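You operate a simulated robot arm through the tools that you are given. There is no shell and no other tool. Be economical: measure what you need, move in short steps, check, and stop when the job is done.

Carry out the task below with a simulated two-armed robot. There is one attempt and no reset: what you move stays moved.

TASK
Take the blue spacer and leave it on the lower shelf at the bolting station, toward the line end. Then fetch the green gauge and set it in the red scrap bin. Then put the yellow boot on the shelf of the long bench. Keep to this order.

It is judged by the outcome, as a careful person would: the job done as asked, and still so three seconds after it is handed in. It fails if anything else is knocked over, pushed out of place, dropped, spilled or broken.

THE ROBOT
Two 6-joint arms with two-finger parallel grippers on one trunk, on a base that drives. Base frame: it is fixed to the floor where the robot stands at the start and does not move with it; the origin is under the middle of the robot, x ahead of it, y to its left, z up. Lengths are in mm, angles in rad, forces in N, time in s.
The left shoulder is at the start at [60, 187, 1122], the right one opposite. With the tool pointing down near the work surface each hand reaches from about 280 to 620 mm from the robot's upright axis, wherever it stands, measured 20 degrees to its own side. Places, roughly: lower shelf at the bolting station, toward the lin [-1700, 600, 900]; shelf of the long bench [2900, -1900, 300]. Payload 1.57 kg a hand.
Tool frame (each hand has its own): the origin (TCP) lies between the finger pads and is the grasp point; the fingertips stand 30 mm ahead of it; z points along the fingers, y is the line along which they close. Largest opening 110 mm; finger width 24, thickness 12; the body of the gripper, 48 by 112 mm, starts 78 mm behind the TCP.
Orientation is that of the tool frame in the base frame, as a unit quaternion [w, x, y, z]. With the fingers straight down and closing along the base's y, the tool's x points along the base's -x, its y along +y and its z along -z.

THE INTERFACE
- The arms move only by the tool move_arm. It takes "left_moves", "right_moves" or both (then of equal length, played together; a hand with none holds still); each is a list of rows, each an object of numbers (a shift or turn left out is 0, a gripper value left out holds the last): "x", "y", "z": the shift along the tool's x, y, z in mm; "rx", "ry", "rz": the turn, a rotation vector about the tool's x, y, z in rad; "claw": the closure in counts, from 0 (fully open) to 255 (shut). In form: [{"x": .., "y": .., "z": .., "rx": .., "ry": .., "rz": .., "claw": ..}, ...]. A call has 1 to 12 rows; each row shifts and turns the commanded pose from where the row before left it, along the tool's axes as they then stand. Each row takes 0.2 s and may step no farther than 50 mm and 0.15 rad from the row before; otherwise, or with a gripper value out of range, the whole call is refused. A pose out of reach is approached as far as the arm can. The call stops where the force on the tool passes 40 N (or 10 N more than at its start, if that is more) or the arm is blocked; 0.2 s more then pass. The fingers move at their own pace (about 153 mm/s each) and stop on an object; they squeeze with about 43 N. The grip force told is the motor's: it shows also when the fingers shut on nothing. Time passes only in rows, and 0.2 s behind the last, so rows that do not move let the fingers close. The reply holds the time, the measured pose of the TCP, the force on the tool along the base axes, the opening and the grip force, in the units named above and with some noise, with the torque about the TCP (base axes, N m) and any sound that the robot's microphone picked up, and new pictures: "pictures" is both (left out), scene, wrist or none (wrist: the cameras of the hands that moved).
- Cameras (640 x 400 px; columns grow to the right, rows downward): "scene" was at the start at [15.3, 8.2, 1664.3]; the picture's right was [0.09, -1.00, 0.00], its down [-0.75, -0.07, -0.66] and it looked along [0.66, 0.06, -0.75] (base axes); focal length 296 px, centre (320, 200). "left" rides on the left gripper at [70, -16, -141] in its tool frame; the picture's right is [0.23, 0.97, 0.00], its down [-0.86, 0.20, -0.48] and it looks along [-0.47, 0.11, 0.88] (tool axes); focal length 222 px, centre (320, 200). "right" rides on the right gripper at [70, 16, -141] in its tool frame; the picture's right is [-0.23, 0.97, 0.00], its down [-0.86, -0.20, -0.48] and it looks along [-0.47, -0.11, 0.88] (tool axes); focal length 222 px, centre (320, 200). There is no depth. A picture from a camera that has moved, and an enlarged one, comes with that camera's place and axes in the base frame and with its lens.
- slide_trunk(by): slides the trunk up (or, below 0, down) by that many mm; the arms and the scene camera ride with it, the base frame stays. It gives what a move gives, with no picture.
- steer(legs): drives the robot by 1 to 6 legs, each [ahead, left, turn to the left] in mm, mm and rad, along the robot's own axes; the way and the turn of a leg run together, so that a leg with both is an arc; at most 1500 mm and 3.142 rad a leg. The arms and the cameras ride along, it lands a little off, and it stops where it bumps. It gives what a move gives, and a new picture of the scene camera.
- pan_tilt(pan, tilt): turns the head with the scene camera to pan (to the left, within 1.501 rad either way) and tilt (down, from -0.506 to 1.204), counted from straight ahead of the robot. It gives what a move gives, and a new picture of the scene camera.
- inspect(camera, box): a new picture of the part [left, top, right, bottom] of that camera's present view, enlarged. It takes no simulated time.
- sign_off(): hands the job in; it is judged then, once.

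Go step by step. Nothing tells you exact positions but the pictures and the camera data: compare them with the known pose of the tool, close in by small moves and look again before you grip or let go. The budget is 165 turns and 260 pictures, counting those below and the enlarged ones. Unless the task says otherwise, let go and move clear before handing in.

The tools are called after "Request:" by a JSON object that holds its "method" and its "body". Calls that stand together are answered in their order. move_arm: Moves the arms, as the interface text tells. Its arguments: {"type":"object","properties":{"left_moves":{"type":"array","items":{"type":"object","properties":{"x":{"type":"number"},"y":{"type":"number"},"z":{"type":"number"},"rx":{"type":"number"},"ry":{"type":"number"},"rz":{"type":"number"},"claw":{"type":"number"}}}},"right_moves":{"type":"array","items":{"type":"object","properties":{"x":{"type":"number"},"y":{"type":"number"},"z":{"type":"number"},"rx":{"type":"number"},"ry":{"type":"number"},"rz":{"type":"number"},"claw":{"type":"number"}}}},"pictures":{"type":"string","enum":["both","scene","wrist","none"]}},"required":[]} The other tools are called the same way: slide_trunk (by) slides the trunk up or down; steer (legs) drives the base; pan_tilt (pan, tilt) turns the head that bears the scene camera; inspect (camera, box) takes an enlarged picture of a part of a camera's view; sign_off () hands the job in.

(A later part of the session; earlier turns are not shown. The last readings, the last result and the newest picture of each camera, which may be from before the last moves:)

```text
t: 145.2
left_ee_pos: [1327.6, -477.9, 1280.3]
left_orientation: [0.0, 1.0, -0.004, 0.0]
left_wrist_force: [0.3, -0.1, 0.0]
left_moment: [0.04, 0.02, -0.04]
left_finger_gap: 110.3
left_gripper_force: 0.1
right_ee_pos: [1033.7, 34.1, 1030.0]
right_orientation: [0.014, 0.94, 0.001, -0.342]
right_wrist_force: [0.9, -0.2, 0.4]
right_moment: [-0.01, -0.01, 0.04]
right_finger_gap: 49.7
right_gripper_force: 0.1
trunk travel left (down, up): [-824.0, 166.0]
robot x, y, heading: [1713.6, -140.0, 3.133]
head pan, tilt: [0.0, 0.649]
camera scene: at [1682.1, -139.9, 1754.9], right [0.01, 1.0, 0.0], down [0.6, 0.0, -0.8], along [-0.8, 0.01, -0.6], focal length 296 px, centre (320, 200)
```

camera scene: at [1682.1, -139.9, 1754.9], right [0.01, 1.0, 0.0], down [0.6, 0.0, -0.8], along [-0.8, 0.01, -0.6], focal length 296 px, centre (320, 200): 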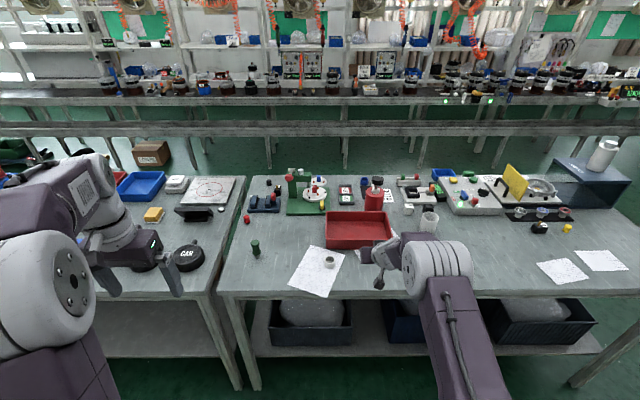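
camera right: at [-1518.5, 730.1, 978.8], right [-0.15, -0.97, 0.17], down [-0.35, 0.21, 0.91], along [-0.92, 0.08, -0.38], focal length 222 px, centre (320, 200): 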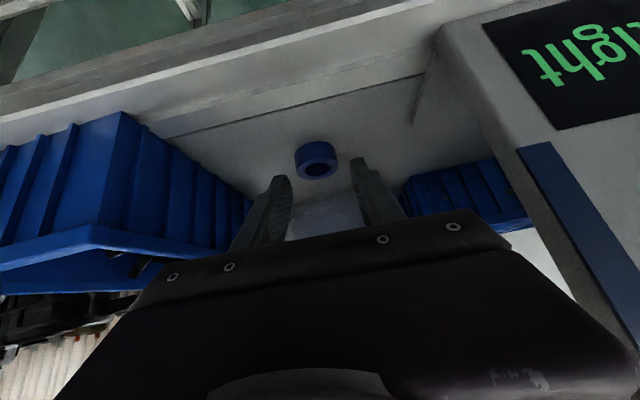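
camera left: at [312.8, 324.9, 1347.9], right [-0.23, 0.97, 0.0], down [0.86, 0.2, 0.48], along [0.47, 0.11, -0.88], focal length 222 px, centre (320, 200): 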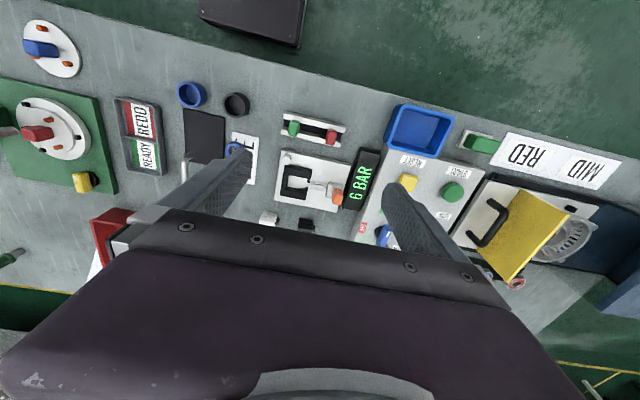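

Request:
{"method": "inspect", "body": {"camera": "scene", "box": [230, 160, 430, 300]}}

Request:
{"method": "inspect", "body": {"camera": "scene", "box": [390, 140, 640, 290]}}

Request:
{"method": "inspect", "body": {"camera": "scene", "box": [240, 230, 275, 265]}}

```text
2.86 times, centred on (330, 230) of scene
camera zoom: at [1682.1, -139.9, 1754.9], right [0.01, 1.0, 0.0], down [0.6, 0.0, -0.8], along [-0.8, 0.01, -0.6], focal length 844 px, centre (291, 114)
```

zoom: 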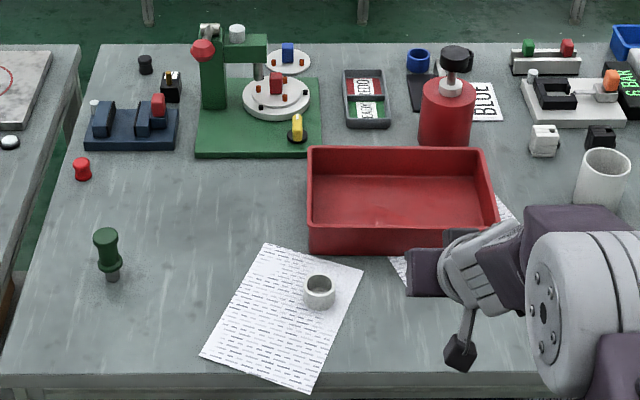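

```text
2.56 times, centred on (515, 215) of scene
camera zoom: at [1682.1, -139.9, 1754.9], right [0.01, 1.0, 0.0], down [0.6, 0.0, -0.8], along [-0.8, 0.01, -0.6], focal length 757 px, centre (-179, 162)
```

zoom: 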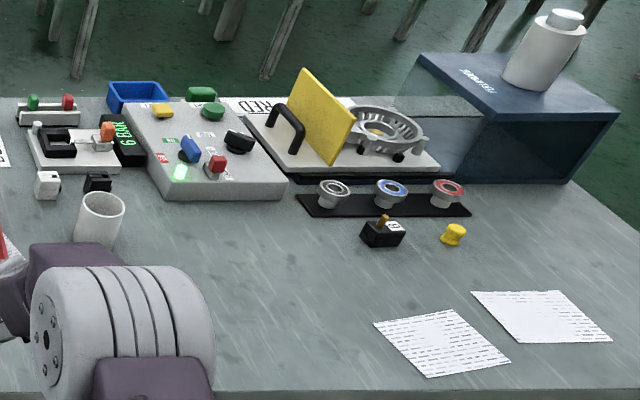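

```text
11.43 times, centred on (258, 248) of scene
camera zoom: at [1682.1, -139.9, 1754.9], right [0.01, 1.0, 0.0], down [0.6, 0.0, -0.8], along [-0.8, 0.01, -0.6], focal length 3378 px, centre (1034, -343)
```

zoom: 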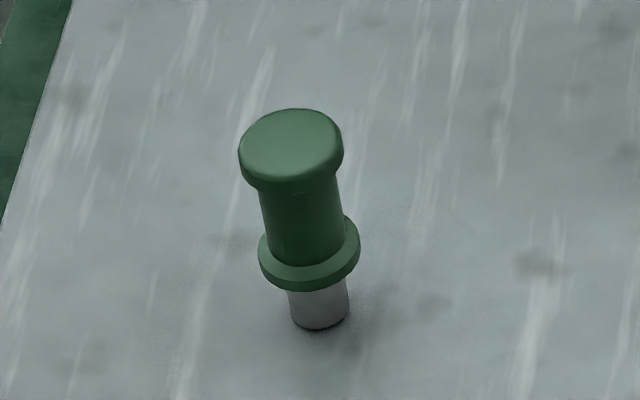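

The plug gauge stands at about [891,-372] (neck z≈905–935). First I fold the right hand back upright so it clears the bench items, then drive in.

Request:
{"method": "move_arm", "body": {"right_moves": [{"x": 15, "z": -40}, {"x": 15, "z": -40}, {"x": 15, "z": -40, "ry": 0.15}, {"x": 20, "z": -35, "ry": 0.15}, {"x": 25, "z": -30, "ry": 0.15}, {"x": 25, "z": -20, "ry": 0.13}, {"x": 25, "z": -10, "ry": 0.1}], "pictures": "none"}}

```text
t: 146.8
left_ee_pos: [1327.6, -478.1, 1280.1]
left_orientation: [0.001, 1.0, -0.005, 0.0]
left_wrist_force: [0.2, -0.7, 0.2]
left_moment: [-0.01, 0.01, 0.05]
left_finger_gap: 110.1
left_gripper_force: 0.0
right_ee_pos: [1222.4, 30.4, 1102.0]
right_orientation: [0.042, 0.995, 0.019, -0.093]
right_wrist_force: [1.2, 0.3, -0.1]
right_moment: [0.01, -0.01, -0.01]
right_finger_gap: 49.6
right_gripper_force: 0.0
right hand out of reach, approached as far as the arm can: row 1, 2, 3, 4
trunk travel left (down, up): [-824.0, 166.0]
robot x, y, heading: [1712.9, -138.1, 3.13]
head pan, tilt: [0.0, 0.649]
```

Request:
{"method": "move_arm", "body": {"right_moves": [{"z": -45}, {"z": -45}, {"z": -40}], "pictures": "none"}}

Request:
{"method": "steer", "body": {"legs": [[320, 65, 0]]}}

Request:
{"method": "inspect", "body": {"camera": "left", "box": [0, 0, 640, 400]}}

```text
t: 147.6
left_ee_pos: [1329.9, -477.4, 1280.9]
left_orientation: [0.0, 1.0, -0.005, 0.0]
left_wrist_force: [0.3, -0.3, 0.1]
left_moment: [-0.01, -0.02, -0.01]
left_finger_gap: 110.2
left_gripper_force: 0.0
right_ee_pos: [1248.3, 41.6, 1231.9]
right_orientation: [0.041, 0.994, 0.019, -0.095]
right_wrist_force: [0.7, 0.7, 0.4]
right_moment: [-0.01, 0.05, -0.04]
right_finger_gap: 49.6
right_gripper_force: 0.1
trunk travel left (down, up): [-824.0, 166.0]
robot x, y, heading: [1709.7, -137.1, 3.134]
head pan, tilt: [0.0, 0.649]
```

```text
t: 149.8
left_ee_pos: [1012.8, -540.2, 1282.6]
left_orientation: [0.0, 1.0, -0.003, 0.0]
left_wrist_force: [0.3, 0.6, -0.3]
left_moment: [-0.01, 0.01, 0.01]
left_finger_gap: 110.0
left_gripper_force: 0.0
right_ee_pos: [932.1, -22.3, 1231.8]
right_orientation: [0.042, 0.994, 0.019, -0.095]
right_wrist_force: [-0.3, 0.8, 0.1]
right_moment: [0.0, 0.01, -0.01]
right_finger_gap: 49.8
right_gripper_force: 0.1
trunk travel left (down, up): [-824.0, 166.0]
robot x, y, heading: [1393.6, -201.7, 3.137]
head pan, tilt: [0.0, 0.649]
camera scene: at [1366.7, -201.4, 1754.9], right [0.01, 1.0, 0.0], down [0.6, 0.0, -0.8], along [-0.8, 0.01, -0.6], focal length 296 px, centre (320, 200)
```

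scene: 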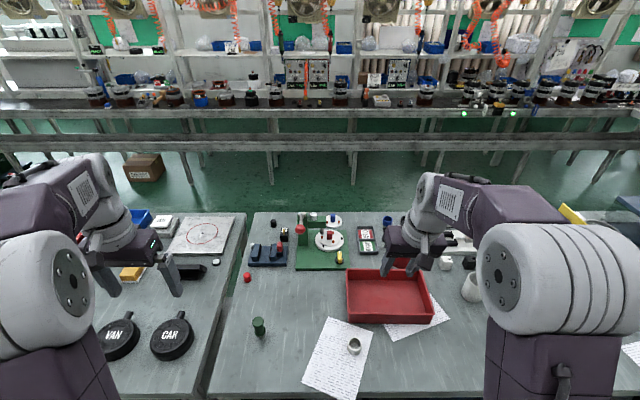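

```text
1.00 times, centred on (320, 200) of left
camera zoom: at [1082.8, -524.8, 1423.0], right [0.22, -0.98, 0.0], down [-0.86, -0.19, 0.48], along [-0.47, -0.11, -0.88], focal length 222 px, centre (320, 200)
```

zoom: 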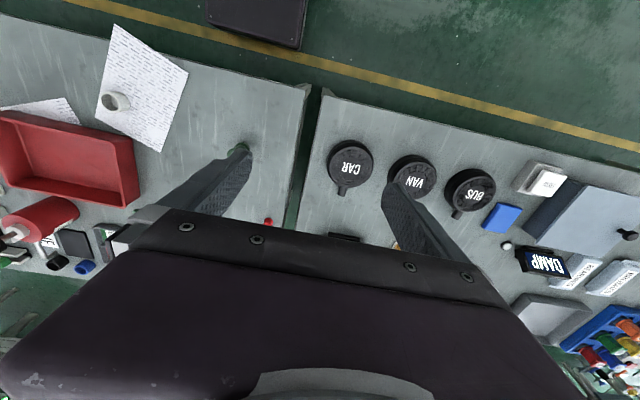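

Request:
{"method": "move_arm", "body": {"left_moves": [{"x": -24, "y": -33.6, "z": 25}, {"x": -24, "y": -33.6, "z": 25}, {"x": -24, "y": -33.6, "z": 25}, {"x": -24, "y": -33.6, "z": 25}, {"x": -24, "y": -33.6, "z": 25}, {"z": 45}], "pictures": "wrist"}}

Request:
{"method": "inspect", "body": {"camera": "scene", "box": [180, 240, 380, 390]}}

```text
t: 151.2
left_ee_pos: [889.4, -372.6, 1108.7]
left_orientation: [0.0, 1.0, -0.003, 0.0]
left_wrist_force: [-0.2, 0.9, 0.2]
left_moment: [0.02, 0.02, -0.01]
left_finger_gap: 110.1
left_gripper_force: 0.0
right_ee_pos: [926.8, -22.0, 1230.9]
right_orientation: [0.041, 0.995, 0.019, -0.093]
right_wrist_force: [0.2, -0.6, 0.5]
right_moment: [-0.02, 0.01, 0.0]
right_finger_gap: 49.6
right_gripper_force: 0.1
trunk travel left (down, up): [-824.0, 166.0]
robot x, y, heading: [1393.2, -199.8, 3.137]
head pan, tilt: [0.0, 0.649]
camera left: at [960.1, -357.0, 1250.5], right [0.22, -0.98, 0.0], down [-0.86, -0.19, 0.48], along [-0.47, -0.11, -0.88], focal length 222 px, centre (320, 200)
```

left: 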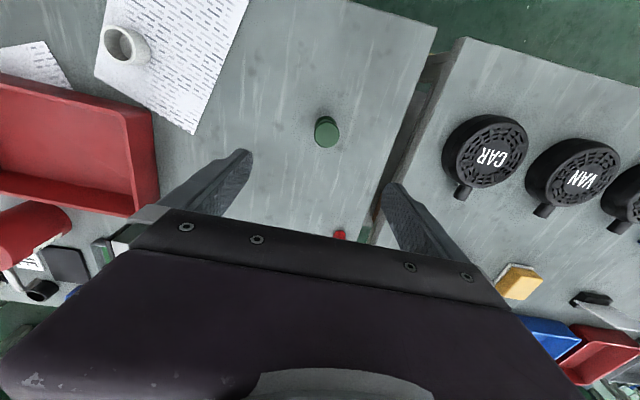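

```text
2.67 times, centred on (280, 315) of scene
camera zoom: at [1362.6, -203.1, 1754.9], right [0.01, 1.0, 0.0], down [0.61, 0.0, -0.8], along [-0.8, 0.01, -0.61], focal length 788 px, centre (427, -107)
```

zoom: 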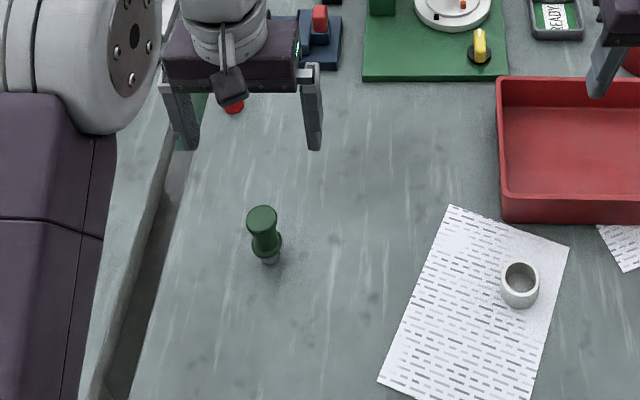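

Request:
{"method": "move_arm", "body": {"left_moves": [{"x": 14.5, "y": 3.4, "z": 40}, {"z": 40}, {"z": 35}], "pictures": "wrist"}}

Request:
{"method": "inspect", "body": {"camera": "scene", "box": [180, 240, 380, 390]}}

```text
t: 151.9
left_ee_pos: [903.9, -374.4, 994.2]
left_orientation: [0.0, 1.0, -0.003, -0.001]
left_wrist_force: [1.0, -0.1, -0.2]
left_moment: [-0.01, 0.01, 0.0]
left_finger_gap: 110.1
left_gripper_force: 0.1
right_ee_pos: [927.1, -22.5, 1231.0]
right_orientation: [0.041, 0.995, 0.02, -0.093]
right_wrist_force: [-0.6, -0.3, -1.2]
right_moment: [0.01, 0.01, 0.02]
right_finger_gap: 49.7
right_gripper_force: 0.0
trunk travel left (down, up): [-824.0, 166.0]
robot x, y, heading: [1393.5, -205.9, 3.135]
head pan, tilt: [0.0, 0.649]
camera left: at [975.2, -359.6, 1136.0], right [0.22, -0.98, 0.0], down [-0.86, -0.19, 0.48], along [-0.47, -0.11, -0.88], focal length 222 px, centre (320, 200)
```

left: 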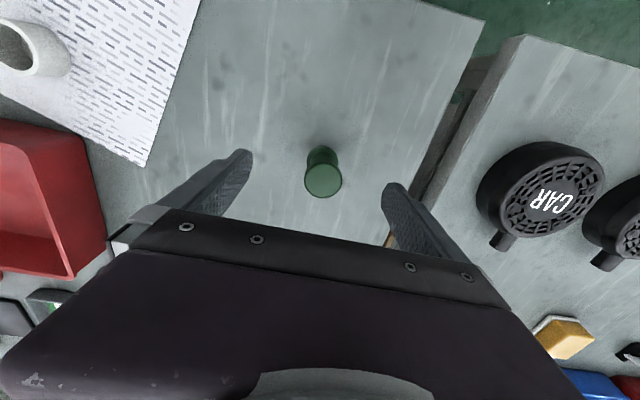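

```text
2.67 times, centred on (280, 315) of scene
camera zoom: at [1362.8, -202.2, 1754.9], right [0.01, 1.0, 0.0], down [0.61, 0.0, -0.8], along [-0.8, 0.01, -0.61], focal length 788 px, centre (427, -107)
```

zoom: 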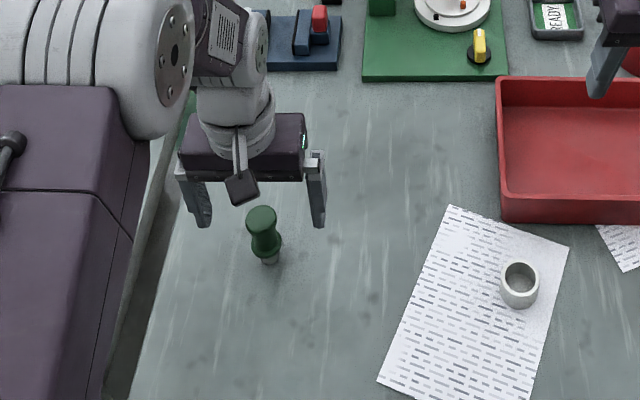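

Request:
{"method": "move_arm", "body": {"left_moves": [{"y": 2, "z": 35}, {"z": 34}, {"claw": 255}, {"z": 0}, {"z": 0}, {"z": 0}], "pictures": "wrist"}}

```text
t: 153.3
left_ee_pos: [904.6, -376.6, 926.2]
left_orientation: [0.001, 1.0, -0.003, 0.0]
left_wrist_force: [-0.5, 0.1, -0.9]
left_moment: [0.01, 0.01, -0.01]
left_finger_gap: 32.5
left_gripper_force: 41.0
right_ee_pos: [928.1, -21.9, 1230.4]
right_orientation: [0.041, 0.994, 0.019, -0.095]
right_wrist_force: [-0.2, -0.4, 0.6]
right_moment: [0.0, 0.01, 0.01]
right_finger_gap: 49.6
right_gripper_force: 0.1
trunk travel left (down, up): [-824.0, 166.0]
robot x, y, heading: [1396.4, -205.0, 3.138]
head pan, tilt: [0.0, 0.649]
camera left: at [976.0, -361.8, 1068.0], right [0.22, -0.98, 0.0], down [-0.86, -0.19, 0.48], along [-0.47, -0.11, -0.88], focal length 222 px, centre (320, 200)
```

left: 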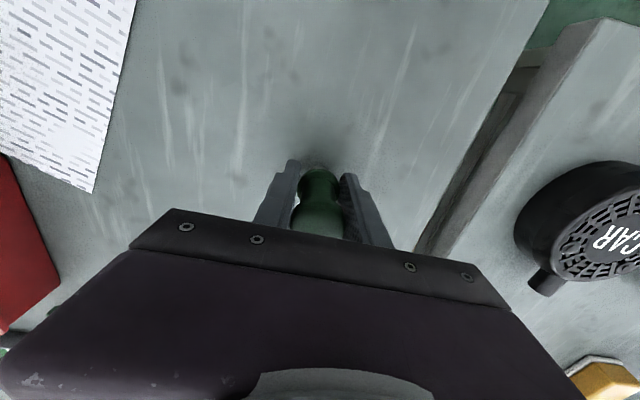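

Gripped (32 mm). I lift and strafe toward the red bin (x 675–845, y -104–170).

Request:
{"method": "move_arm", "body": {"left_moves": [{"z": -45}, {"z": -45}, {"z": -45}], "pictures": "none"}}

Request:
{"method": "steer", "body": {"legs": [[0, -375, 0], [45, 0, 0]]}}

Request:
{"method": "inspect", "body": {"camera": "left", "box": [0, 0, 640, 400]}}

```text
t: 154.2
left_ee_pos: [907.0, -377.8, 1063.5]
left_orientation: [0.001, 1.0, -0.004, 0.0]
left_wrist_force: [-0.1, 0.2, -1.1]
left_moment: [-0.01, 0.0, -0.03]
left_finger_gap: 32.5
left_gripper_force: 40.6
right_ee_pos: [929.2, -22.1, 1231.8]
right_orientation: [0.041, 0.994, 0.02, -0.095]
right_wrist_force: [-0.1, -0.7, 0.0]
right_moment: [-0.01, 0.01, -0.05]
right_finger_gap: 49.7
right_gripper_force: 0.1
trunk travel left (down, up): [-824.0, 166.0]
robot x, y, heading: [1395.4, -205.6, 3.138]
head pan, tilt: [0.0, 0.649]
```

```text
t: 157.0
left_ee_pos: [871.9, -4.2, 1066.0]
left_orientation: [-0.001, 1.0, -0.005, -0.003]
left_wrist_force: [0.7, 0.4, -0.9]
left_moment: [0.01, 0.09, 0.03]
left_finger_gap: 32.6
left_gripper_force: 40.8
right_ee_pos: [894.7, 350.7, 1235.3]
right_orientation: [0.041, 0.994, 0.02, -0.097]
right_wrist_force: [0.7, -0.1, 0.2]
right_moment: [0.01, 0.08, 0.0]
right_finger_gap: 49.8
right_gripper_force: 0.0
trunk travel left (down, up): [-824.0, 166.0]
robot x, y, heading: [1351.7, 169.3, 3.128]
head pan, tilt: [0.0, 0.649]
camera scene: at [1334.3, 169.1, 1755.1], right [0.01, 1.0, 0.0], down [0.6, -0.01, -0.8], along [-0.8, 0.01, -0.6], focal length 296 px, centre (320, 200)
```

scene: 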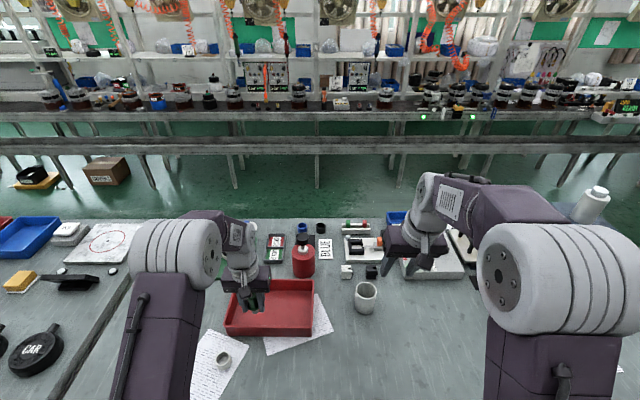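

```text
1.00 times, centred on (320, 200) of left
camera zoom: at [943.2, 10.1, 1206.6], right [0.22, -0.98, 0.0], down [-0.85, -0.19, 0.48], along [-0.47, -0.1, -0.87], focal length 222 px, centre (320, 200)
```

zoom: 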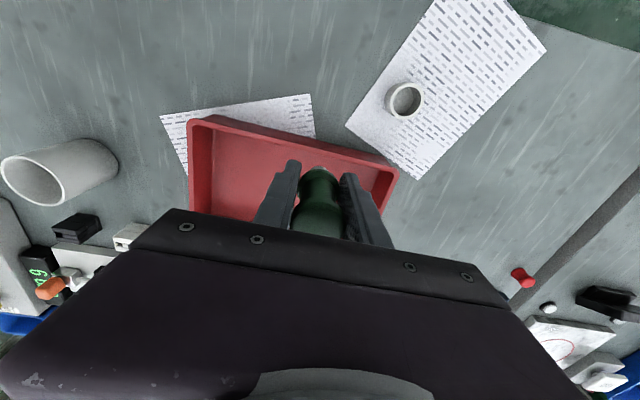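

Request:
{"method": "move_arm", "body": {"left_moves": [{"x": -45}, {"x": -45}], "pictures": "both"}}

Request:
{"method": "inspect", "body": {"camera": "scene", "box": [180, 220, 360, 360]}}

```text
t: 157.6
left_ee_pos: [775.9, -2.6, 1062.8]
left_orientation: [0.0, 1.0, -0.005, 0.001]
left_wrist_force: [-1.0, 0.1, -1.3]
left_moment: [0.0, 0.0, 0.0]
left_finger_gap: 32.3
left_gripper_force: 41.2
right_ee_pos: [888.8, 351.7, 1231.2]
right_orientation: [0.04, 0.995, 0.019, -0.095]
right_wrist_force: [-0.3, 0.4, -0.1]
right_moment: [0.03, 0.0, -0.01]
right_finger_gap: 49.5
right_gripper_force: 0.0
trunk travel left (down, up): [-824.0, 166.0]
robot x, y, heading: [1353.4, 170.9, 3.132]
head pan, tilt: [0.0, 0.649]
camera scene: at [1323.7, 169.9, 1754.9], right [0.01, 1.0, 0.0], down [0.6, -0.01, -0.8], along [-0.8, 0.01, -0.6], focal length 296 px, centre (320, 200)
camera left: at [846.0, 12.0, 1204.1], right [0.22, -0.98, 0.0], down [-0.86, -0.19, 0.48], along [-0.47, -0.1, -0.88], focal length 222 px, centre (320, 200)
```

scene: 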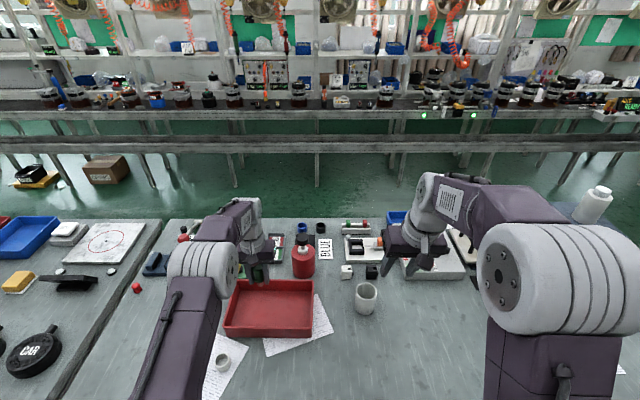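
left: 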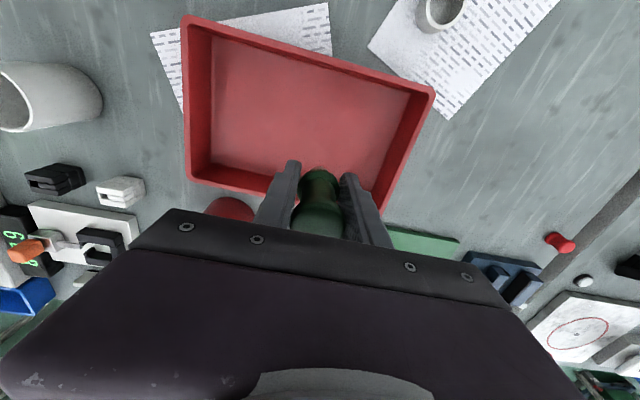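

```text
2.86 times, centred on (270, 290) of scene
camera zoom: at [1323.7, 169.9, 1754.9], right [0.01, 1.0, 0.0], down [0.6, -0.01, -0.8], along [-0.8, 0.01, -0.6], focal length 844 px, centre (463, -57)
```

zoom: 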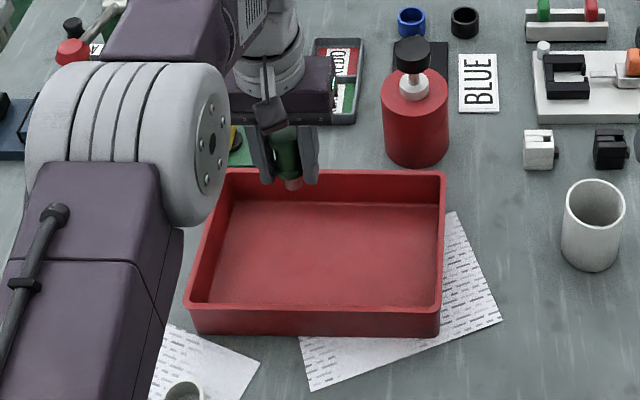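

The point below is inside the bin. I lower in.

Request:
{"method": "move_arm", "body": {"left_moves": [{"z": 40}, {"z": 40}, {"z": 40}, {"z": 5}], "pictures": "wrist"}}

Request:
{"method": "move_arm", "body": {"left_moves": [{"z": 3}, {"z": 2}], "pictures": "none"}}

```text
t: 158.6
left_ee_pos: [774.3, -2.5, 937.9]
left_orientation: [0.001, 1.0, -0.005, 0.0]
left_wrist_force: [0.3, 0.5, -1.3]
left_moment: [0.01, 0.01, -0.01]
left_finger_gap: 32.3
left_gripper_force: 41.1
right_ee_pos: [888.3, 352.4, 1231.0]
right_orientation: [0.042, 0.994, 0.019, -0.094]
right_wrist_force: [0.4, -0.9, -0.6]
right_moment: [0.02, 0.01, -0.01]
right_finger_gap: 49.6
right_gripper_force: 0.0
trunk travel left (down, up): [-824.0, 166.0]
robot x, y, heading: [1350.3, 168.5, 3.131]
head pan, tilt: [0.0, 0.649]
camera left: at [844.8, 12.1, 1078.5], right [0.22, -0.98, 0.0], down [-0.86, -0.19, 0.48], along [-0.47, -0.11, -0.88], focal length 222 px, centre (320, 200)
```

left: 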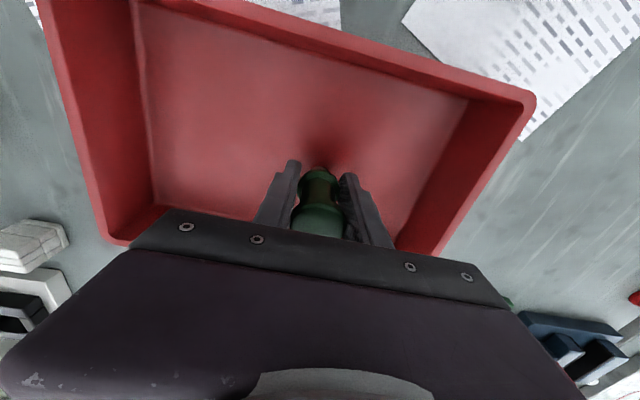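

```text
t: 159.2
left_ee_pos: [773.8, -1.8, 932.4]
left_orientation: [0.0, 1.0, -0.005, 0.0]
left_wrist_force: [-0.3, 0.1, -1.1]
left_moment: [0.0, -0.04, -0.03]
left_finger_gap: 32.7
left_gripper_force: 40.6
right_ee_pos: [887.7, 351.9, 1230.6]
right_orientation: [0.042, 0.995, 0.018, -0.094]
right_wrist_force: [-0.9, 0.6, 0.1]
right_moment: [0.03, -0.01, 0.02]
right_finger_gap: 49.6
right_gripper_force: 0.1
trunk travel left (down, up): [-824.0, 166.0]
robot x, y, heading: [1353.4, 172.2, 3.13]
head pan, tilt: [0.0, 0.649]
```

Request:
{"method": "move_arm", "body": {"left_moves": [{"z": 1.5}, {"z": 1.5}], "pictures": "none"}}

```text
t: 159.8
left_ee_pos: [775.1, -2.8, 931.6]
left_orientation: [0.001, 1.0, -0.004, -0.002]
left_wrist_force: [-0.8, -0.8, 11.3]
left_moment: [-0.09, 0.06, 0.02]
left_finger_gap: 32.6
left_gripper_force: 41.3
right_ee_pos: [888.0, 352.7, 1231.7]
right_orientation: [0.041, 0.994, 0.02, -0.095]
right_wrist_force: [0.1, 0.0, -0.7]
right_moment: [0.04, 0.0, -0.01]
right_finger_gap: 49.6
right_gripper_force: 0.0
trunk travel left (down, up): [-824.0, 166.0]
robot x, y, heading: [1354.8, 167.8, 3.132]
head pan, tilt: [0.0, 0.649]
```

The gauge touches the bin floor (11 N). I release slightly and rise straight up.

Request:
{"method": "move_arm", "body": {"left_moves": [{"z": -0.8}, {"claw": 120}, {"z": 0}, {"z": 0}], "pictures": "wrist"}}

Request:
{"method": "move_arm", "body": {"left_moves": [{"z": -30}, {"z": -45}, {"z": -45}, {"z": -45}], "pictures": "wrist"}}

```text
t: 160.8
left_ee_pos: [774.5, -1.9, 928.9]
left_orientation: [0.001, 1.0, -0.005, 0.001]
left_wrist_force: [-0.1, -0.7, -0.1]
left_moment: [0.02, -0.03, 0.01]
left_finger_gap: 58.3
left_gripper_force: 0.0
right_ee_pos: [887.0, 352.2, 1231.3]
right_orientation: [0.041, 0.994, 0.019, -0.095]
right_wrist_force: [-0.6, -0.9, -0.3]
right_moment: [-0.02, -0.01, -0.01]
right_finger_gap: 49.6
right_gripper_force: 0.0
trunk travel left (down, up): [-824.0, 166.0]
robot x, y, heading: [1350.8, 172.5, 3.132]
head pan, tilt: [0.0, 0.649]
camera left: at [845.3, 12.2, 1071.5], right [0.22, -0.98, 0.0], down [-0.86, -0.19, 0.48], along [-0.47, -0.1, -0.88], focal length 222 px, centre (320, 200)
```

left: 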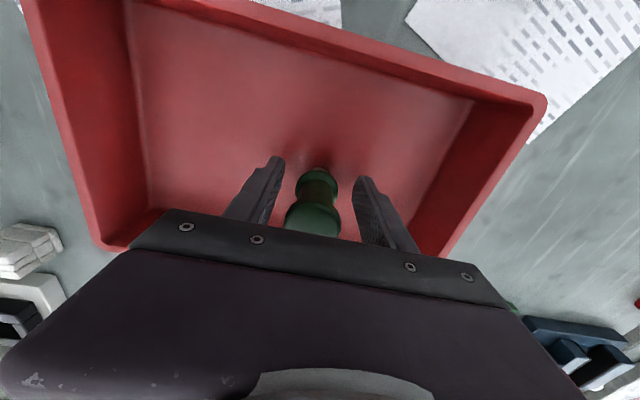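

```text
t: 161.8
left_ee_pos: [775.0, -2.0, 1097.8]
left_orientation: [0.001, 1.0, -0.006, 0.0]
left_wrist_force: [-1.1, 0.5, -0.4]
left_moment: [0.01, 0.05, 0.04]
left_finger_gap: 58.5
left_gripper_force: 0.0
right_ee_pos: [887.9, 352.4, 1231.7]
right_orientation: [0.041, 0.994, 0.019, -0.095]
right_wrist_force: [-0.2, 0.2, 0.7]
right_moment: [0.0, 0.02, 0.01]
right_finger_gap: 49.6
right_gripper_force: 0.1
trunk travel left (down, up): [-824.0, 166.0]
robot x, y, heading: [1347.7, 169.6, 3.13]
head pan, tilt: [0.0, 0.649]
camera left: at [845.5, 12.8, 1238.8], right [0.22, -0.98, 0.0], down [-0.86, -0.19, 0.48], along [-0.47, -0.11, -0.88], focal length 222 px, centre (320, 200)
```

left: 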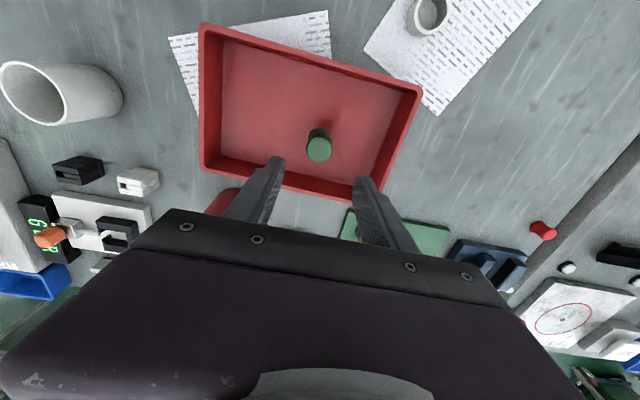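

The gauge stands in the scrap bin. Next the yellow boot at about [767,932]; I retract the left hand and drive back and along so the right hand can approach tilted as before.

Request:
{"method": "move_arm", "body": {"left_moves": [{"z": -45}, {"x": 40, "z": -20}, {"x": 45}, {"x": 45}, {"x": 45}, {"x": 45}, {"x": 30}], "pictures": "none"}}

Request:
{"method": "steer", "body": {"legs": [[-180, 0, 0], [0, -600, 0]]}}

Request:
{"method": "inspect", "body": {"camera": "right", "box": [0, 0, 640, 400]}}

```text
t: 163.4
left_ee_pos: [1026.8, -5.0, 1158.9]
left_orientation: [0.0, 1.0, -0.005, 0.0]
left_wrist_force: [0.8, -0.3, -0.3]
left_moment: [-0.02, 0.03, 0.01]
left_finger_gap: 58.0
left_gripper_force: 0.0
right_ee_pos: [889.6, 352.4, 1232.1]
right_orientation: [0.041, 0.994, 0.019, -0.095]
right_wrist_force: [-0.5, 0.0, 0.0]
right_moment: [0.0, 0.02, 0.02]
right_finger_gap: 49.5
right_gripper_force: 0.0
trunk travel left (down, up): [-824.0, 166.0]
robot x, y, heading: [1349.6, 171.4, 3.132]
head pan, tilt: [0.0, 0.649]
```

```text
t: 167.9
left_ee_pos: [1208.9, 595.3, 1158.3]
left_orientation: [0.001, 1.0, -0.003, 0.0]
left_wrist_force: [-0.6, -0.2, 0.0]
left_moment: [0.02, -0.01, -0.02]
left_finger_gap: 58.2
left_gripper_force: 0.1
right_ee_pos: [1071.7, 952.2, 1231.8]
right_orientation: [0.041, 0.995, 0.02, -0.094]
right_wrist_force: [0.3, -0.4, -0.2]
right_moment: [-0.02, 0.0, -0.01]
right_finger_gap: 49.5
right_gripper_force: 0.1
trunk travel left (down, up): [-824.0, 166.0]
robot x, y, heading: [1536.3, 770.1, 3.133]
head pan, tilt: [0.0, 0.649]
camera scene: at [1506.2, 771.8, 1754.8], right [0.01, 1.0, 0.0], down [0.6, 0.0, -0.8], along [-0.8, 0.01, -0.6], focal length 296 px, centre (320, 200)
```

scene: 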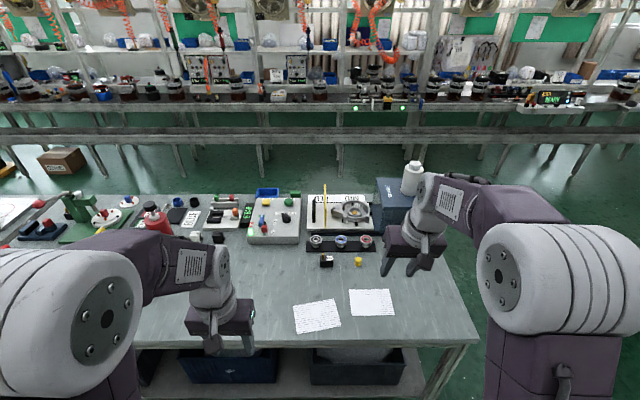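

```text
1.00 times, centred on (320, 200) of right
camera zoom: at [1166.8, 951.0, 1357.9], right [-0.18, -0.98, 0.12], down [-0.76, 0.21, 0.61], along [-0.63, 0.02, -0.78], focal length 222 px, centre (320, 200)
```

zoom: 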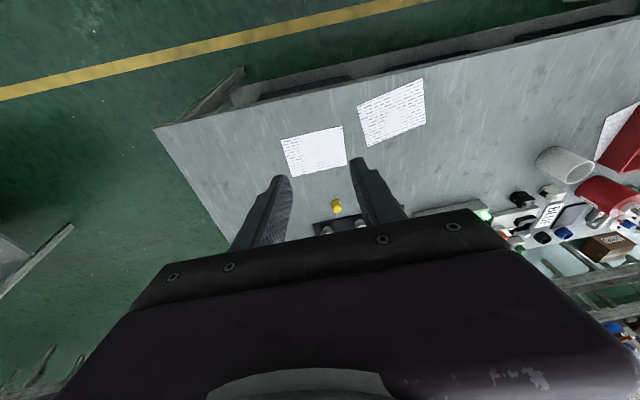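

Boot at about [750,928]. I extend the right hand forward, level it, and tilt it forward.

Request:
{"method": "move_arm", "body": {"right_moves": [{"x": -44, "z": 8.5, "rx": 0.08}, {"x": -44, "z": 8.5, "rz": 0.04}, {"x": -44, "z": 8.5}, {"x": -20, "z": 40, "ry": -0.15}, {"z": 40, "ry": -0.15}, {"z": 35, "ry": -0.15}, {"z": 30, "ry": -0.15}], "pictures": "wrist"}}

```text
t: 169.5
left_ee_pos: [1206.6, 595.7, 1161.0]
left_orientation: [0.001, 1.0, -0.004, 0.001]
left_wrist_force: [-0.5, 0.7, -0.1]
left_moment: [0.02, -0.03, -0.01]
left_finger_gap: 58.0
left_gripper_force: 0.0
right_ee_pos: [864.0, 947.2, 1105.8]
right_orientation: [0.01, 0.929, -0.002, -0.371]
right_wrist_force: [-0.4, 0.8, 0.8]
right_moment: [-0.02, -0.01, 0.02]
right_finger_gap: 49.5
right_gripper_force: 0.0
right hand out of reach, approached as far as the arm can: row 7
trunk travel left (down, up): [-824.0, 166.0]
robot x, y, heading: [1533.8, 771.4, 3.133]
head pan, tilt: [0.0, 0.649]
camera right: at [1012.6, 932.4, 1161.4], right [-0.16, -0.97, 0.17], down [-0.29, 0.22, 0.93], along [-0.94, 0.1, -0.32], focal length 222 px, centre (320, 200)
```

right: 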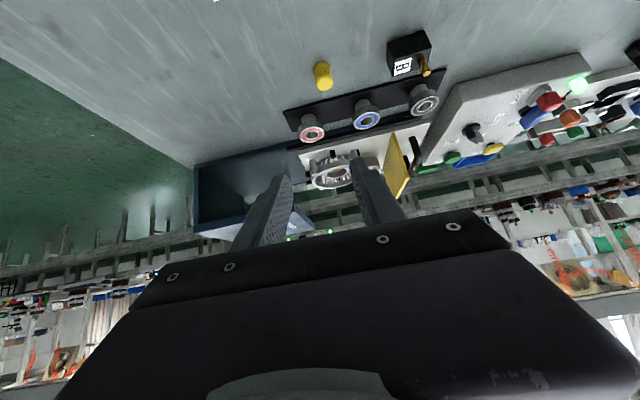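

Request:
{"method": "steer", "body": {"legs": [[75, 22, 0]]}}

Request:
{"method": "slide_trunk", "body": {"by": -140}}

Request:
{"method": "inspect", "body": {"camera": "right", "box": [160, 0, 480, 200]}}

Request:
{"method": "inspect", "body": {"camera": "scene", "box": [280, 180, 480, 320]}}

```text
t: 170.6
left_ee_pos: [1139.6, 576.3, 1162.1]
left_orientation: [0.001, 1.0, -0.003, -0.002]
left_wrist_force: [0.2, 0.0, -0.6]
left_moment: [0.02, 0.03, 0.0]
left_finger_gap: 58.0
left_gripper_force: 0.1
right_ee_pos: [793.4, 927.2, 1109.4]
right_orientation: [0.01, 0.928, -0.002, -0.373]
right_wrist_force: [0.1, -0.5, 0.7]
right_moment: [-0.03, -0.04, 0.02]
right_finger_gap: 49.7
right_gripper_force: 0.2
trunk travel left (down, up): [-824.0, 166.0]
robot x, y, heading: [1458.7, 751.0, 3.134]
head pan, tilt: [0.0, 0.649]
camera scene: at [1438.0, 754.3, 1755.0], right [0.01, 1.0, 0.0], down [0.6, -0.01, -0.8], along [-0.8, 0.01, -0.6], focal length 296 px, centre (320, 200)
```

scene: 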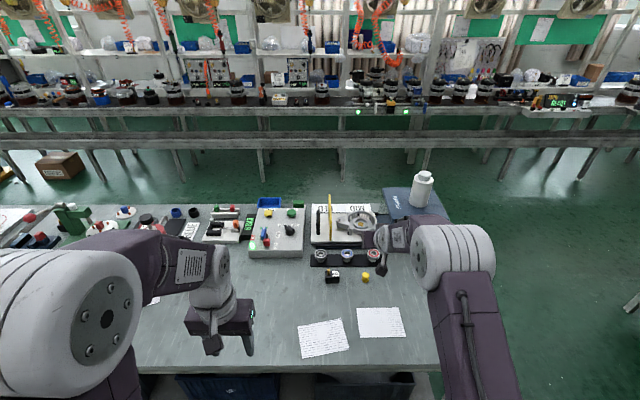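

```text
t: 172.2
left_ee_pos: [1134.8, 575.4, 1019.0]
left_orientation: [0.001, 1.0, -0.003, 0.0]
left_wrist_force: [-0.1, 0.0, 0.2]
left_moment: [-0.01, 0.01, 0.03]
left_finger_gap: 57.8
left_gripper_force: 0.1
right_ee_pos: [789.8, 925.3, 969.0]
right_orientation: [0.009, 0.928, -0.002, -0.372]
right_wrist_force: [0.1, -0.2, -0.4]
right_moment: [0.0, 0.0, -0.01]
right_finger_gap: 49.5
right_gripper_force: 0.1
trunk travel left (down, up): [-684.0, 306.0]
robot x, y, heading: [1463.6, 748.8, 3.134]
head pan, tilt: [0.0, 0.649]
```

```text
2.00 times, centred on (320, 100) of right
camera zoom: at [938.3, 911.6, 1022.5], right [-0.16, -0.97, 0.17], down [-0.29, 0.22, 0.93], along [-0.94, 0.1, -0.32], focal length 444 px, centre (320, 400)
```

zoom: 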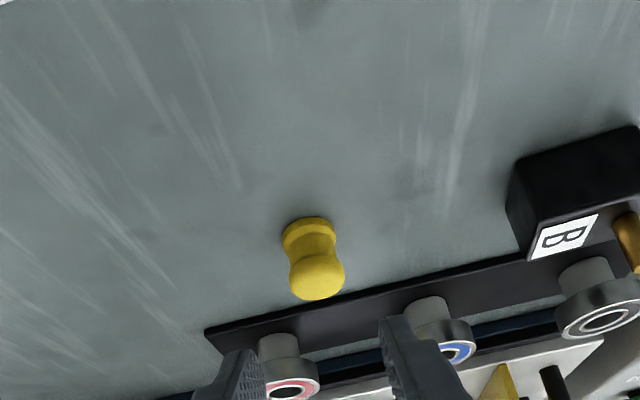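

```text
2.86 times, centred on (380, 250) of scene
camera zoom: at [1431.7, 752.5, 1614.9], right [0.01, 1.0, 0.0], down [0.6, 0.0, -0.8], along [-0.8, 0.01, -0.6], focal length 844 px, centre (149, 57)
```

zoom: 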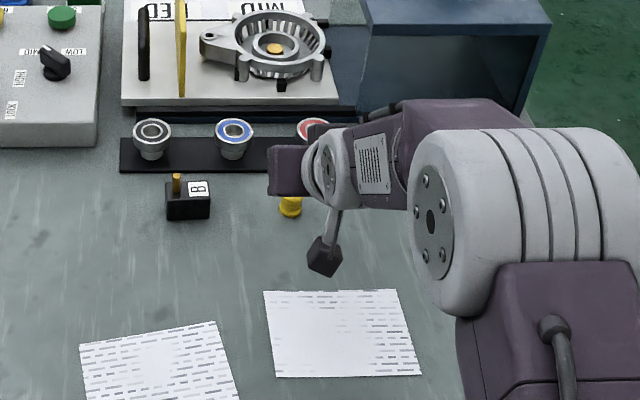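

Boot at [767,920], ~30 mm tall. I descend over it.

Request:
{"method": "move_arm", "body": {"right_moves": [{"x": 12, "y": 5.3, "z": 18}, {"x": 10, "z": 16}], "pictures": "wrist"}}

Request:
{"method": "inspect", "body": {"camera": "right", "box": [220, 80, 420, 230]}}

```text
t: 172.8
left_ee_pos: [1133.0, 575.9, 1019.3]
left_orientation: [0.001, 1.0, -0.003, 0.0]
left_wrist_force: [-0.5, 0.4, -0.4]
left_moment: [0.0, 0.01, 0.0]
left_finger_gap: 58.1
left_gripper_force: 0.1
right_ee_pos: [781.9, 919.4, 927.9]
right_orientation: [0.009, 0.928, -0.002, -0.371]
right_wrist_force: [-0.7, -0.3, -0.3]
right_moment: [0.01, -0.01, -0.01]
right_finger_gap: 49.6
right_gripper_force: 0.1
trunk travel left (down, up): [-684.0, 306.0]
robot x, y, heading: [1461.4, 748.9, 3.134]
head pan, tilt: [0.0, 0.649]
camera right: at [930.2, 905.6, 982.8], right [-0.16, -0.97, 0.17], down [-0.29, 0.22, 0.93], along [-0.94, 0.1, -0.32], focal length 222 px, centre (320, 200)
```

right: 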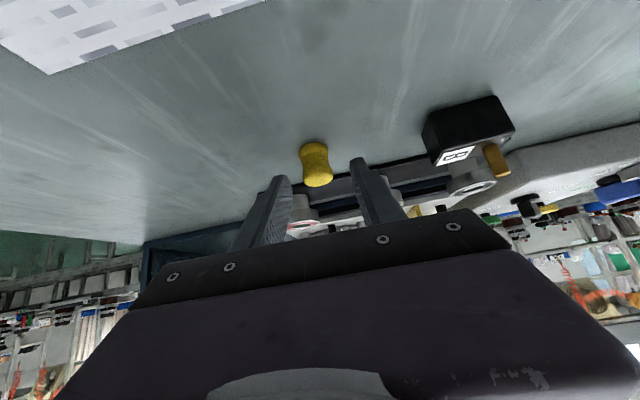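

```text
2.67 times, centred on (320, 155) of right
camera zoom: at [930.2, 905.6, 982.8], right [-0.16, -0.97, 0.17], down [-0.29, 0.22, 0.93], along [-0.94, 0.1, -0.32], focal length 592 px, centre (320, 320)
```

zoom: 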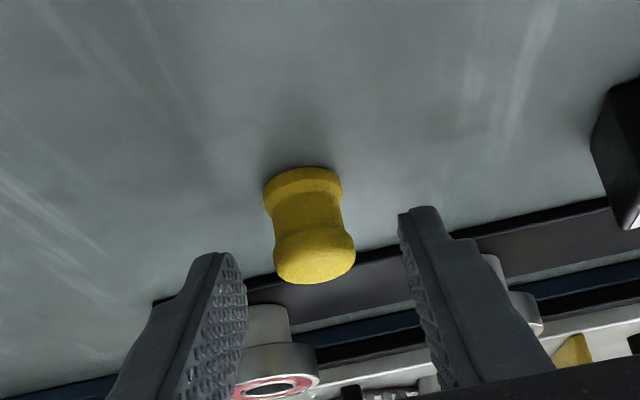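

Request:
{"method": "move_arm", "body": {"right_moves": [{"x": 6.5, "y": -0.5, "z": 12}, {"claw": 255}, {"z": 0}, {"z": 0}], "pictures": "wrist"}}

Request:
{"method": "inspect", "body": {"camera": "right", "box": [220, 80, 420, 230]}}

```text
t: 173.8
left_ee_pos: [1134.2, 574.1, 1020.5]
left_orientation: [0.001, 1.0, -0.003, 0.0]
left_wrist_force: [0.0, -0.5, 0.9]
left_moment: [0.02, 0.0, 0.02]
left_finger_gap: 58.4
left_gripper_force: 0.0
right_ee_pos: [777.8, 921.1, 914.6]
right_orientation: [0.009, 0.928, -0.002, -0.372]
right_wrist_force: [-0.8, 0.7, 1.3]
right_moment: [0.05, 0.03, 0.01]
right_finger_gap: 24.0
right_gripper_force: 35.7
trunk travel left (down, up): [-684.0, 306.0]
robot x, y, heading: [1461.8, 751.2, 3.138]
head pan, tilt: [0.0, 0.649]
camera right: at [926.9, 905.9, 969.9], right [-0.16, -0.97, 0.17], down [-0.29, 0.22, 0.93], along [-0.94, 0.1, -0.32], focal length 222 px, centre (320, 200)
```

right: 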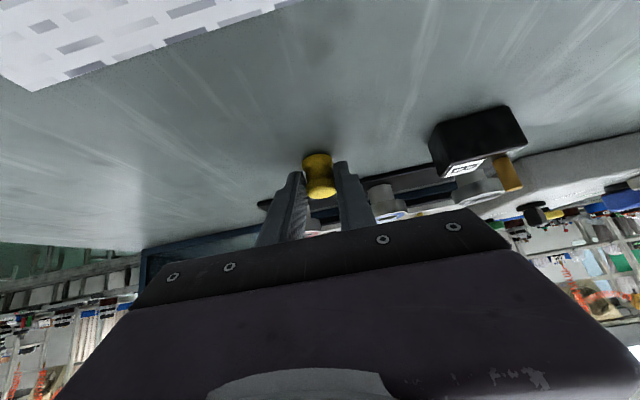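

```text
2.67 times, centred on (320, 155) of right
camera zoom: at [926.9, 905.9, 969.9], right [-0.16, -0.97, 0.17], down [-0.29, 0.22, 0.93], along [-0.94, 0.1, -0.32], focal length 592 px, centre (320, 320)
```

zoom: 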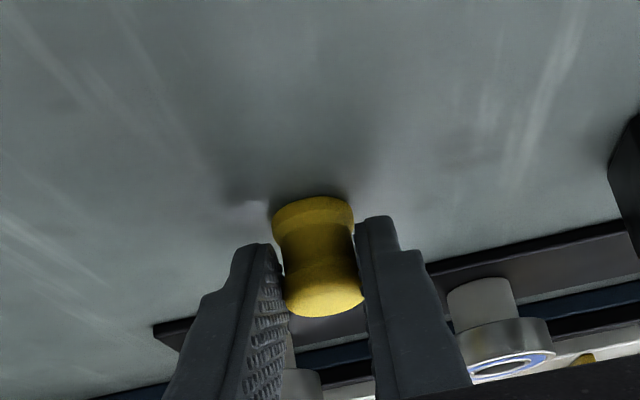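

Gripped. I lift, back away from the bench, turn to face the wall benches, and travel to the long bench.

Request:
{"method": "slide_trunk", "body": {"by": 130}}

Request:
{"method": "steer", "body": {"legs": [[-200, 0, 0], [0, 0, -1.57], [0, 0, -1.56]]}}

Request:
{"method": "inspect", "body": {"camera": "right", "box": [220, 80, 420, 230]}}

```text
t: 175.4
left_ee_pos: [1133.8, 575.6, 1149.4]
left_orientation: [0.001, 1.0, -0.003, 0.0]
left_wrist_force: [-0.4, 0.1, -0.7]
left_moment: [0.04, -0.02, 0.02]
left_finger_gap: 58.2
left_gripper_force: 0.0
right_ee_pos: [778.9, 920.2, 1044.5]
right_orientation: [0.009, 0.928, -0.003, -0.372]
right_wrist_force: [0.5, -0.5, 0.4]
right_moment: [-0.03, -0.01, 0.02]
right_finger_gap: 23.8
right_gripper_force: 35.9
trunk travel left (down, up): [-814.0, 176.0]
robot x, y, heading: [1459.8, 751.6, 3.136]
head pan, tilt: [0.0, 0.649]
```

```text
t: 184.7
left_ee_pos: [1985.7, 928.6, 1150.4]
left_orientation: [0.0, 0.0, 1.0, 0.0]
left_wrist_force: [0.8, 0.5, 0.2]
left_moment: [0.01, -0.02, -0.03]
left_finger_gap: 58.0
left_gripper_force: 0.1
right_ee_pos: [2342.5, 586.0, 1044.6]
right_orientation: [0.371, -0.001, 0.929, 0.01]
right_wrist_force: [-0.4, -0.7, -0.2]
right_moment: [-0.03, 0.01, 0.02]
right_finger_gap: 23.9
right_gripper_force: 35.9
trunk travel left (down, up): [-814.0, 176.0]
robot x, y, heading: [1660.4, 749.7, 0.0]
head pan, tilt: [0.0, 0.649]
camera scene: at [1684.3, 751.0, 1744.8], right [0.0, -1.0, 0.0], down [-0.6, 0.0, -0.8], along [0.8, 0.0, -0.6], focal length 296 px, centre (320, 200)
```

scene: 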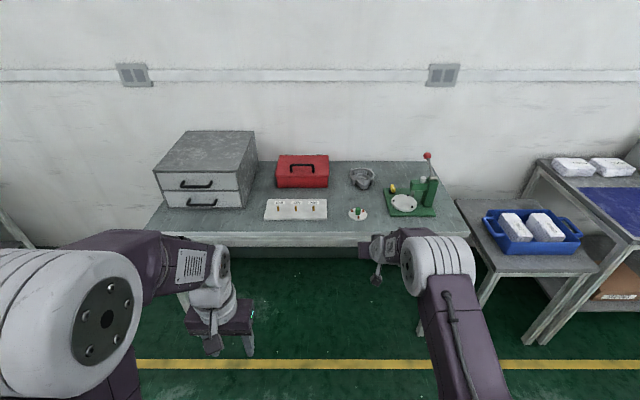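

```text
2.67 times, centred on (320, 155) of right
camera zoom: at [2195.7, 600.5, 1099.7], right [0.15, 0.97, 0.17], down [0.29, -0.21, 0.93], along [0.94, -0.09, -0.32], focal length 592 px, centre (320, 320)
```

zoom: 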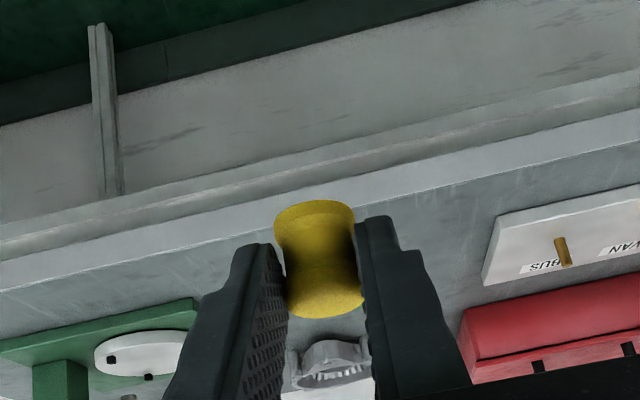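

Request:
{"method": "steer", "body": {"legs": [[-60, -1300, 0], [0, -1250, 0]]}}

Request:
{"method": "pan_tilt", "body": {"pan": -0.1, "tilt": 0.6}}

```text
t: 197.0
left_ee_pos: [1949.0, -1601.8, 1151.1]
left_orientation: [-0.001, -0.009, 1.0, 0.0]
left_wrist_force: [0.0, 0.2, -0.4]
left_moment: [0.01, -0.01, 0.01]
left_finger_gap: 58.1
left_gripper_force: 0.1
right_ee_pos: [2312.3, -1937.4, 1044.3]
right_orientation: [0.371, -0.009, 0.929, 0.013]
right_wrist_force: [-0.8, 0.2, -1.0]
right_moment: [0.0, 0.02, 0.01]
right_finger_gap: 23.8
right_gripper_force: 35.8
trunk travel left (down, up): [-814.0, 176.0]
robot x, y, heading: [1630.9, -1785.1, 0.021]
head pan, tilt: [0.0, 0.649]
camera scene: at [1650.7, -1784.0, 1744.8], right [0.02, -1.0, 0.0], down [-0.6, -0.01, -0.8], along [0.8, 0.01, -0.6], focal length 296 px, centre (320, 200)
```

scene: 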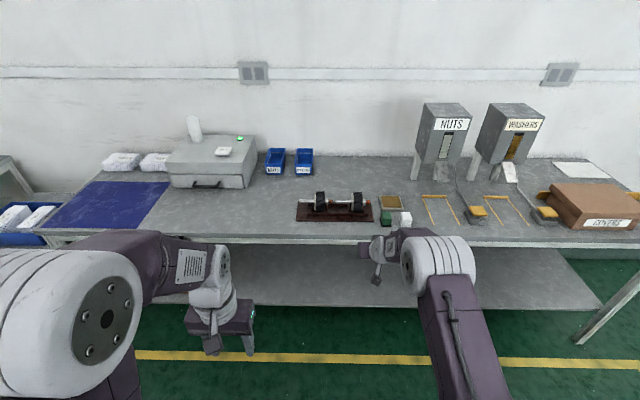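

```text
t: 197.7
left_ee_pos: [1948.9, -1601.7, 1150.0]
left_orientation: [-0.001, -0.008, 1.0, 0.001]
left_wrist_force: [-0.9, -0.1, 0.0]
left_moment: [-0.02, -0.04, 0.02]
left_finger_gap: 58.2
left_gripper_force: 0.0
right_ee_pos: [2313.5, -1938.5, 1045.0]
right_orientation: [0.372, -0.009, 0.928, 0.013]
right_wrist_force: [0.4, -0.4, 0.8]
right_moment: [-0.01, -0.01, 0.04]
right_finger_gap: 23.8
right_gripper_force: 35.8
trunk travel left (down, up): [-814.0, 176.0]
robot x, y, heading: [1628.2, -1785.3, 0.02]
head pan, tilt: [-0.099, 0.6]
camera scene: at [1652.0, -1793.5, 1749.1], right [-0.08, -1.0, 0.0], down [-0.56, 0.05, -0.82], along [0.82, -0.07, -0.57], focal length 296 px, centre (320, 200)
```

scene: 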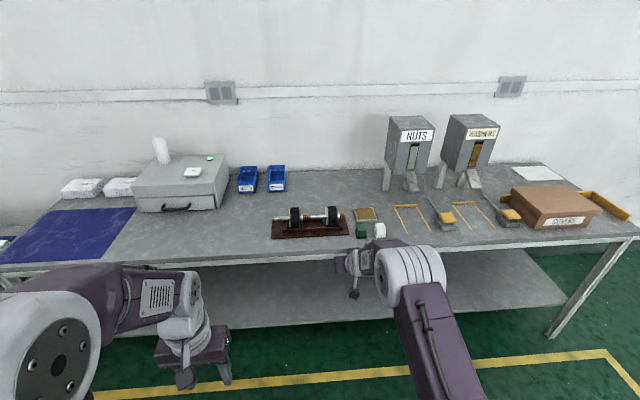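

Long bench ahead: top edge x≈2541, shelf edge x≈2618 at z≈300, free in front of me. I lower the trunk so the hand is at shelf height, then approach.

Request:
{"method": "slide_trunk", "body": {"by": -620}}

Request:
{"method": "steer", "body": {"legs": [[180, 0, -0.02]]}}

Request:
{"method": "inspect", "body": {"camera": "right", "box": [0, 0, 640, 400]}}

```text
refused: -620 is not a number from -400 to 400
```

```text
t: 199.2
left_ee_pos: [2128.3, -1605.7, 1151.0]
left_orientation: [0.0, 0.001, 1.0, 0.001]
left_wrist_force: [-0.6, 0.2, 0.1]
left_moment: [-0.01, -0.03, -0.03]
left_finger_gap: 58.2
left_gripper_force: 0.0
right_ee_pos: [2487.6, -1950.1, 1047.7]
right_orientation: [0.372, 0.0, 0.928, 0.01]
right_wrist_force: [-0.9, 0.4, -0.3]
right_moment: [-0.02, 0.0, 0.01]
right_finger_gap: 23.7
right_gripper_force: 35.7
trunk travel left (down, up): [-814.0, 176.0]
robot x, y, heading: [1806.0, -1789.0, 0.001]
head pan, tilt: [-0.099, 0.6]
camera scene: at [1827.6, -1792.3, 1749.2], right [-0.1, -0.99, 0.0], down [-0.56, 0.06, -0.83], along [0.82, -0.08, -0.56], focal length 296 px, centre (320, 200)
```

scene: 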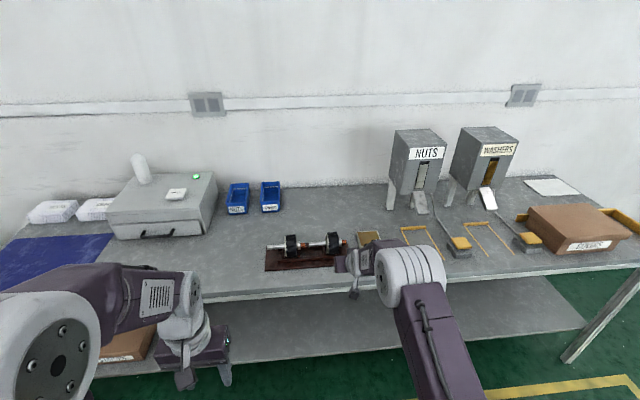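

```text
1.00 times, centred on (320, 200) of right
camera zoom: at [2339.3, -1935.1, 1101.2], right [0.16, 0.97, 0.17], down [0.29, -0.21, 0.93], along [0.94, -0.1, -0.31], focal length 222 px, centre (320, 200)
```

zoom: 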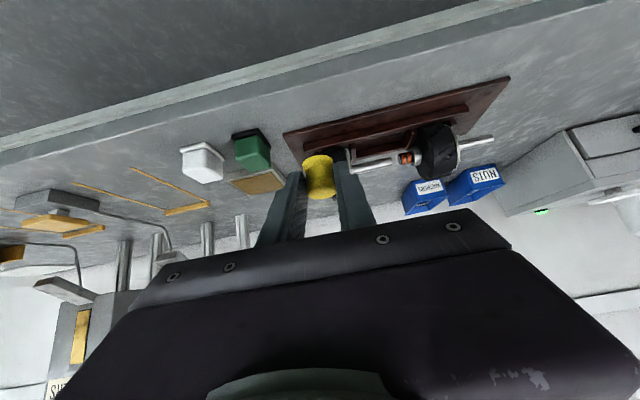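

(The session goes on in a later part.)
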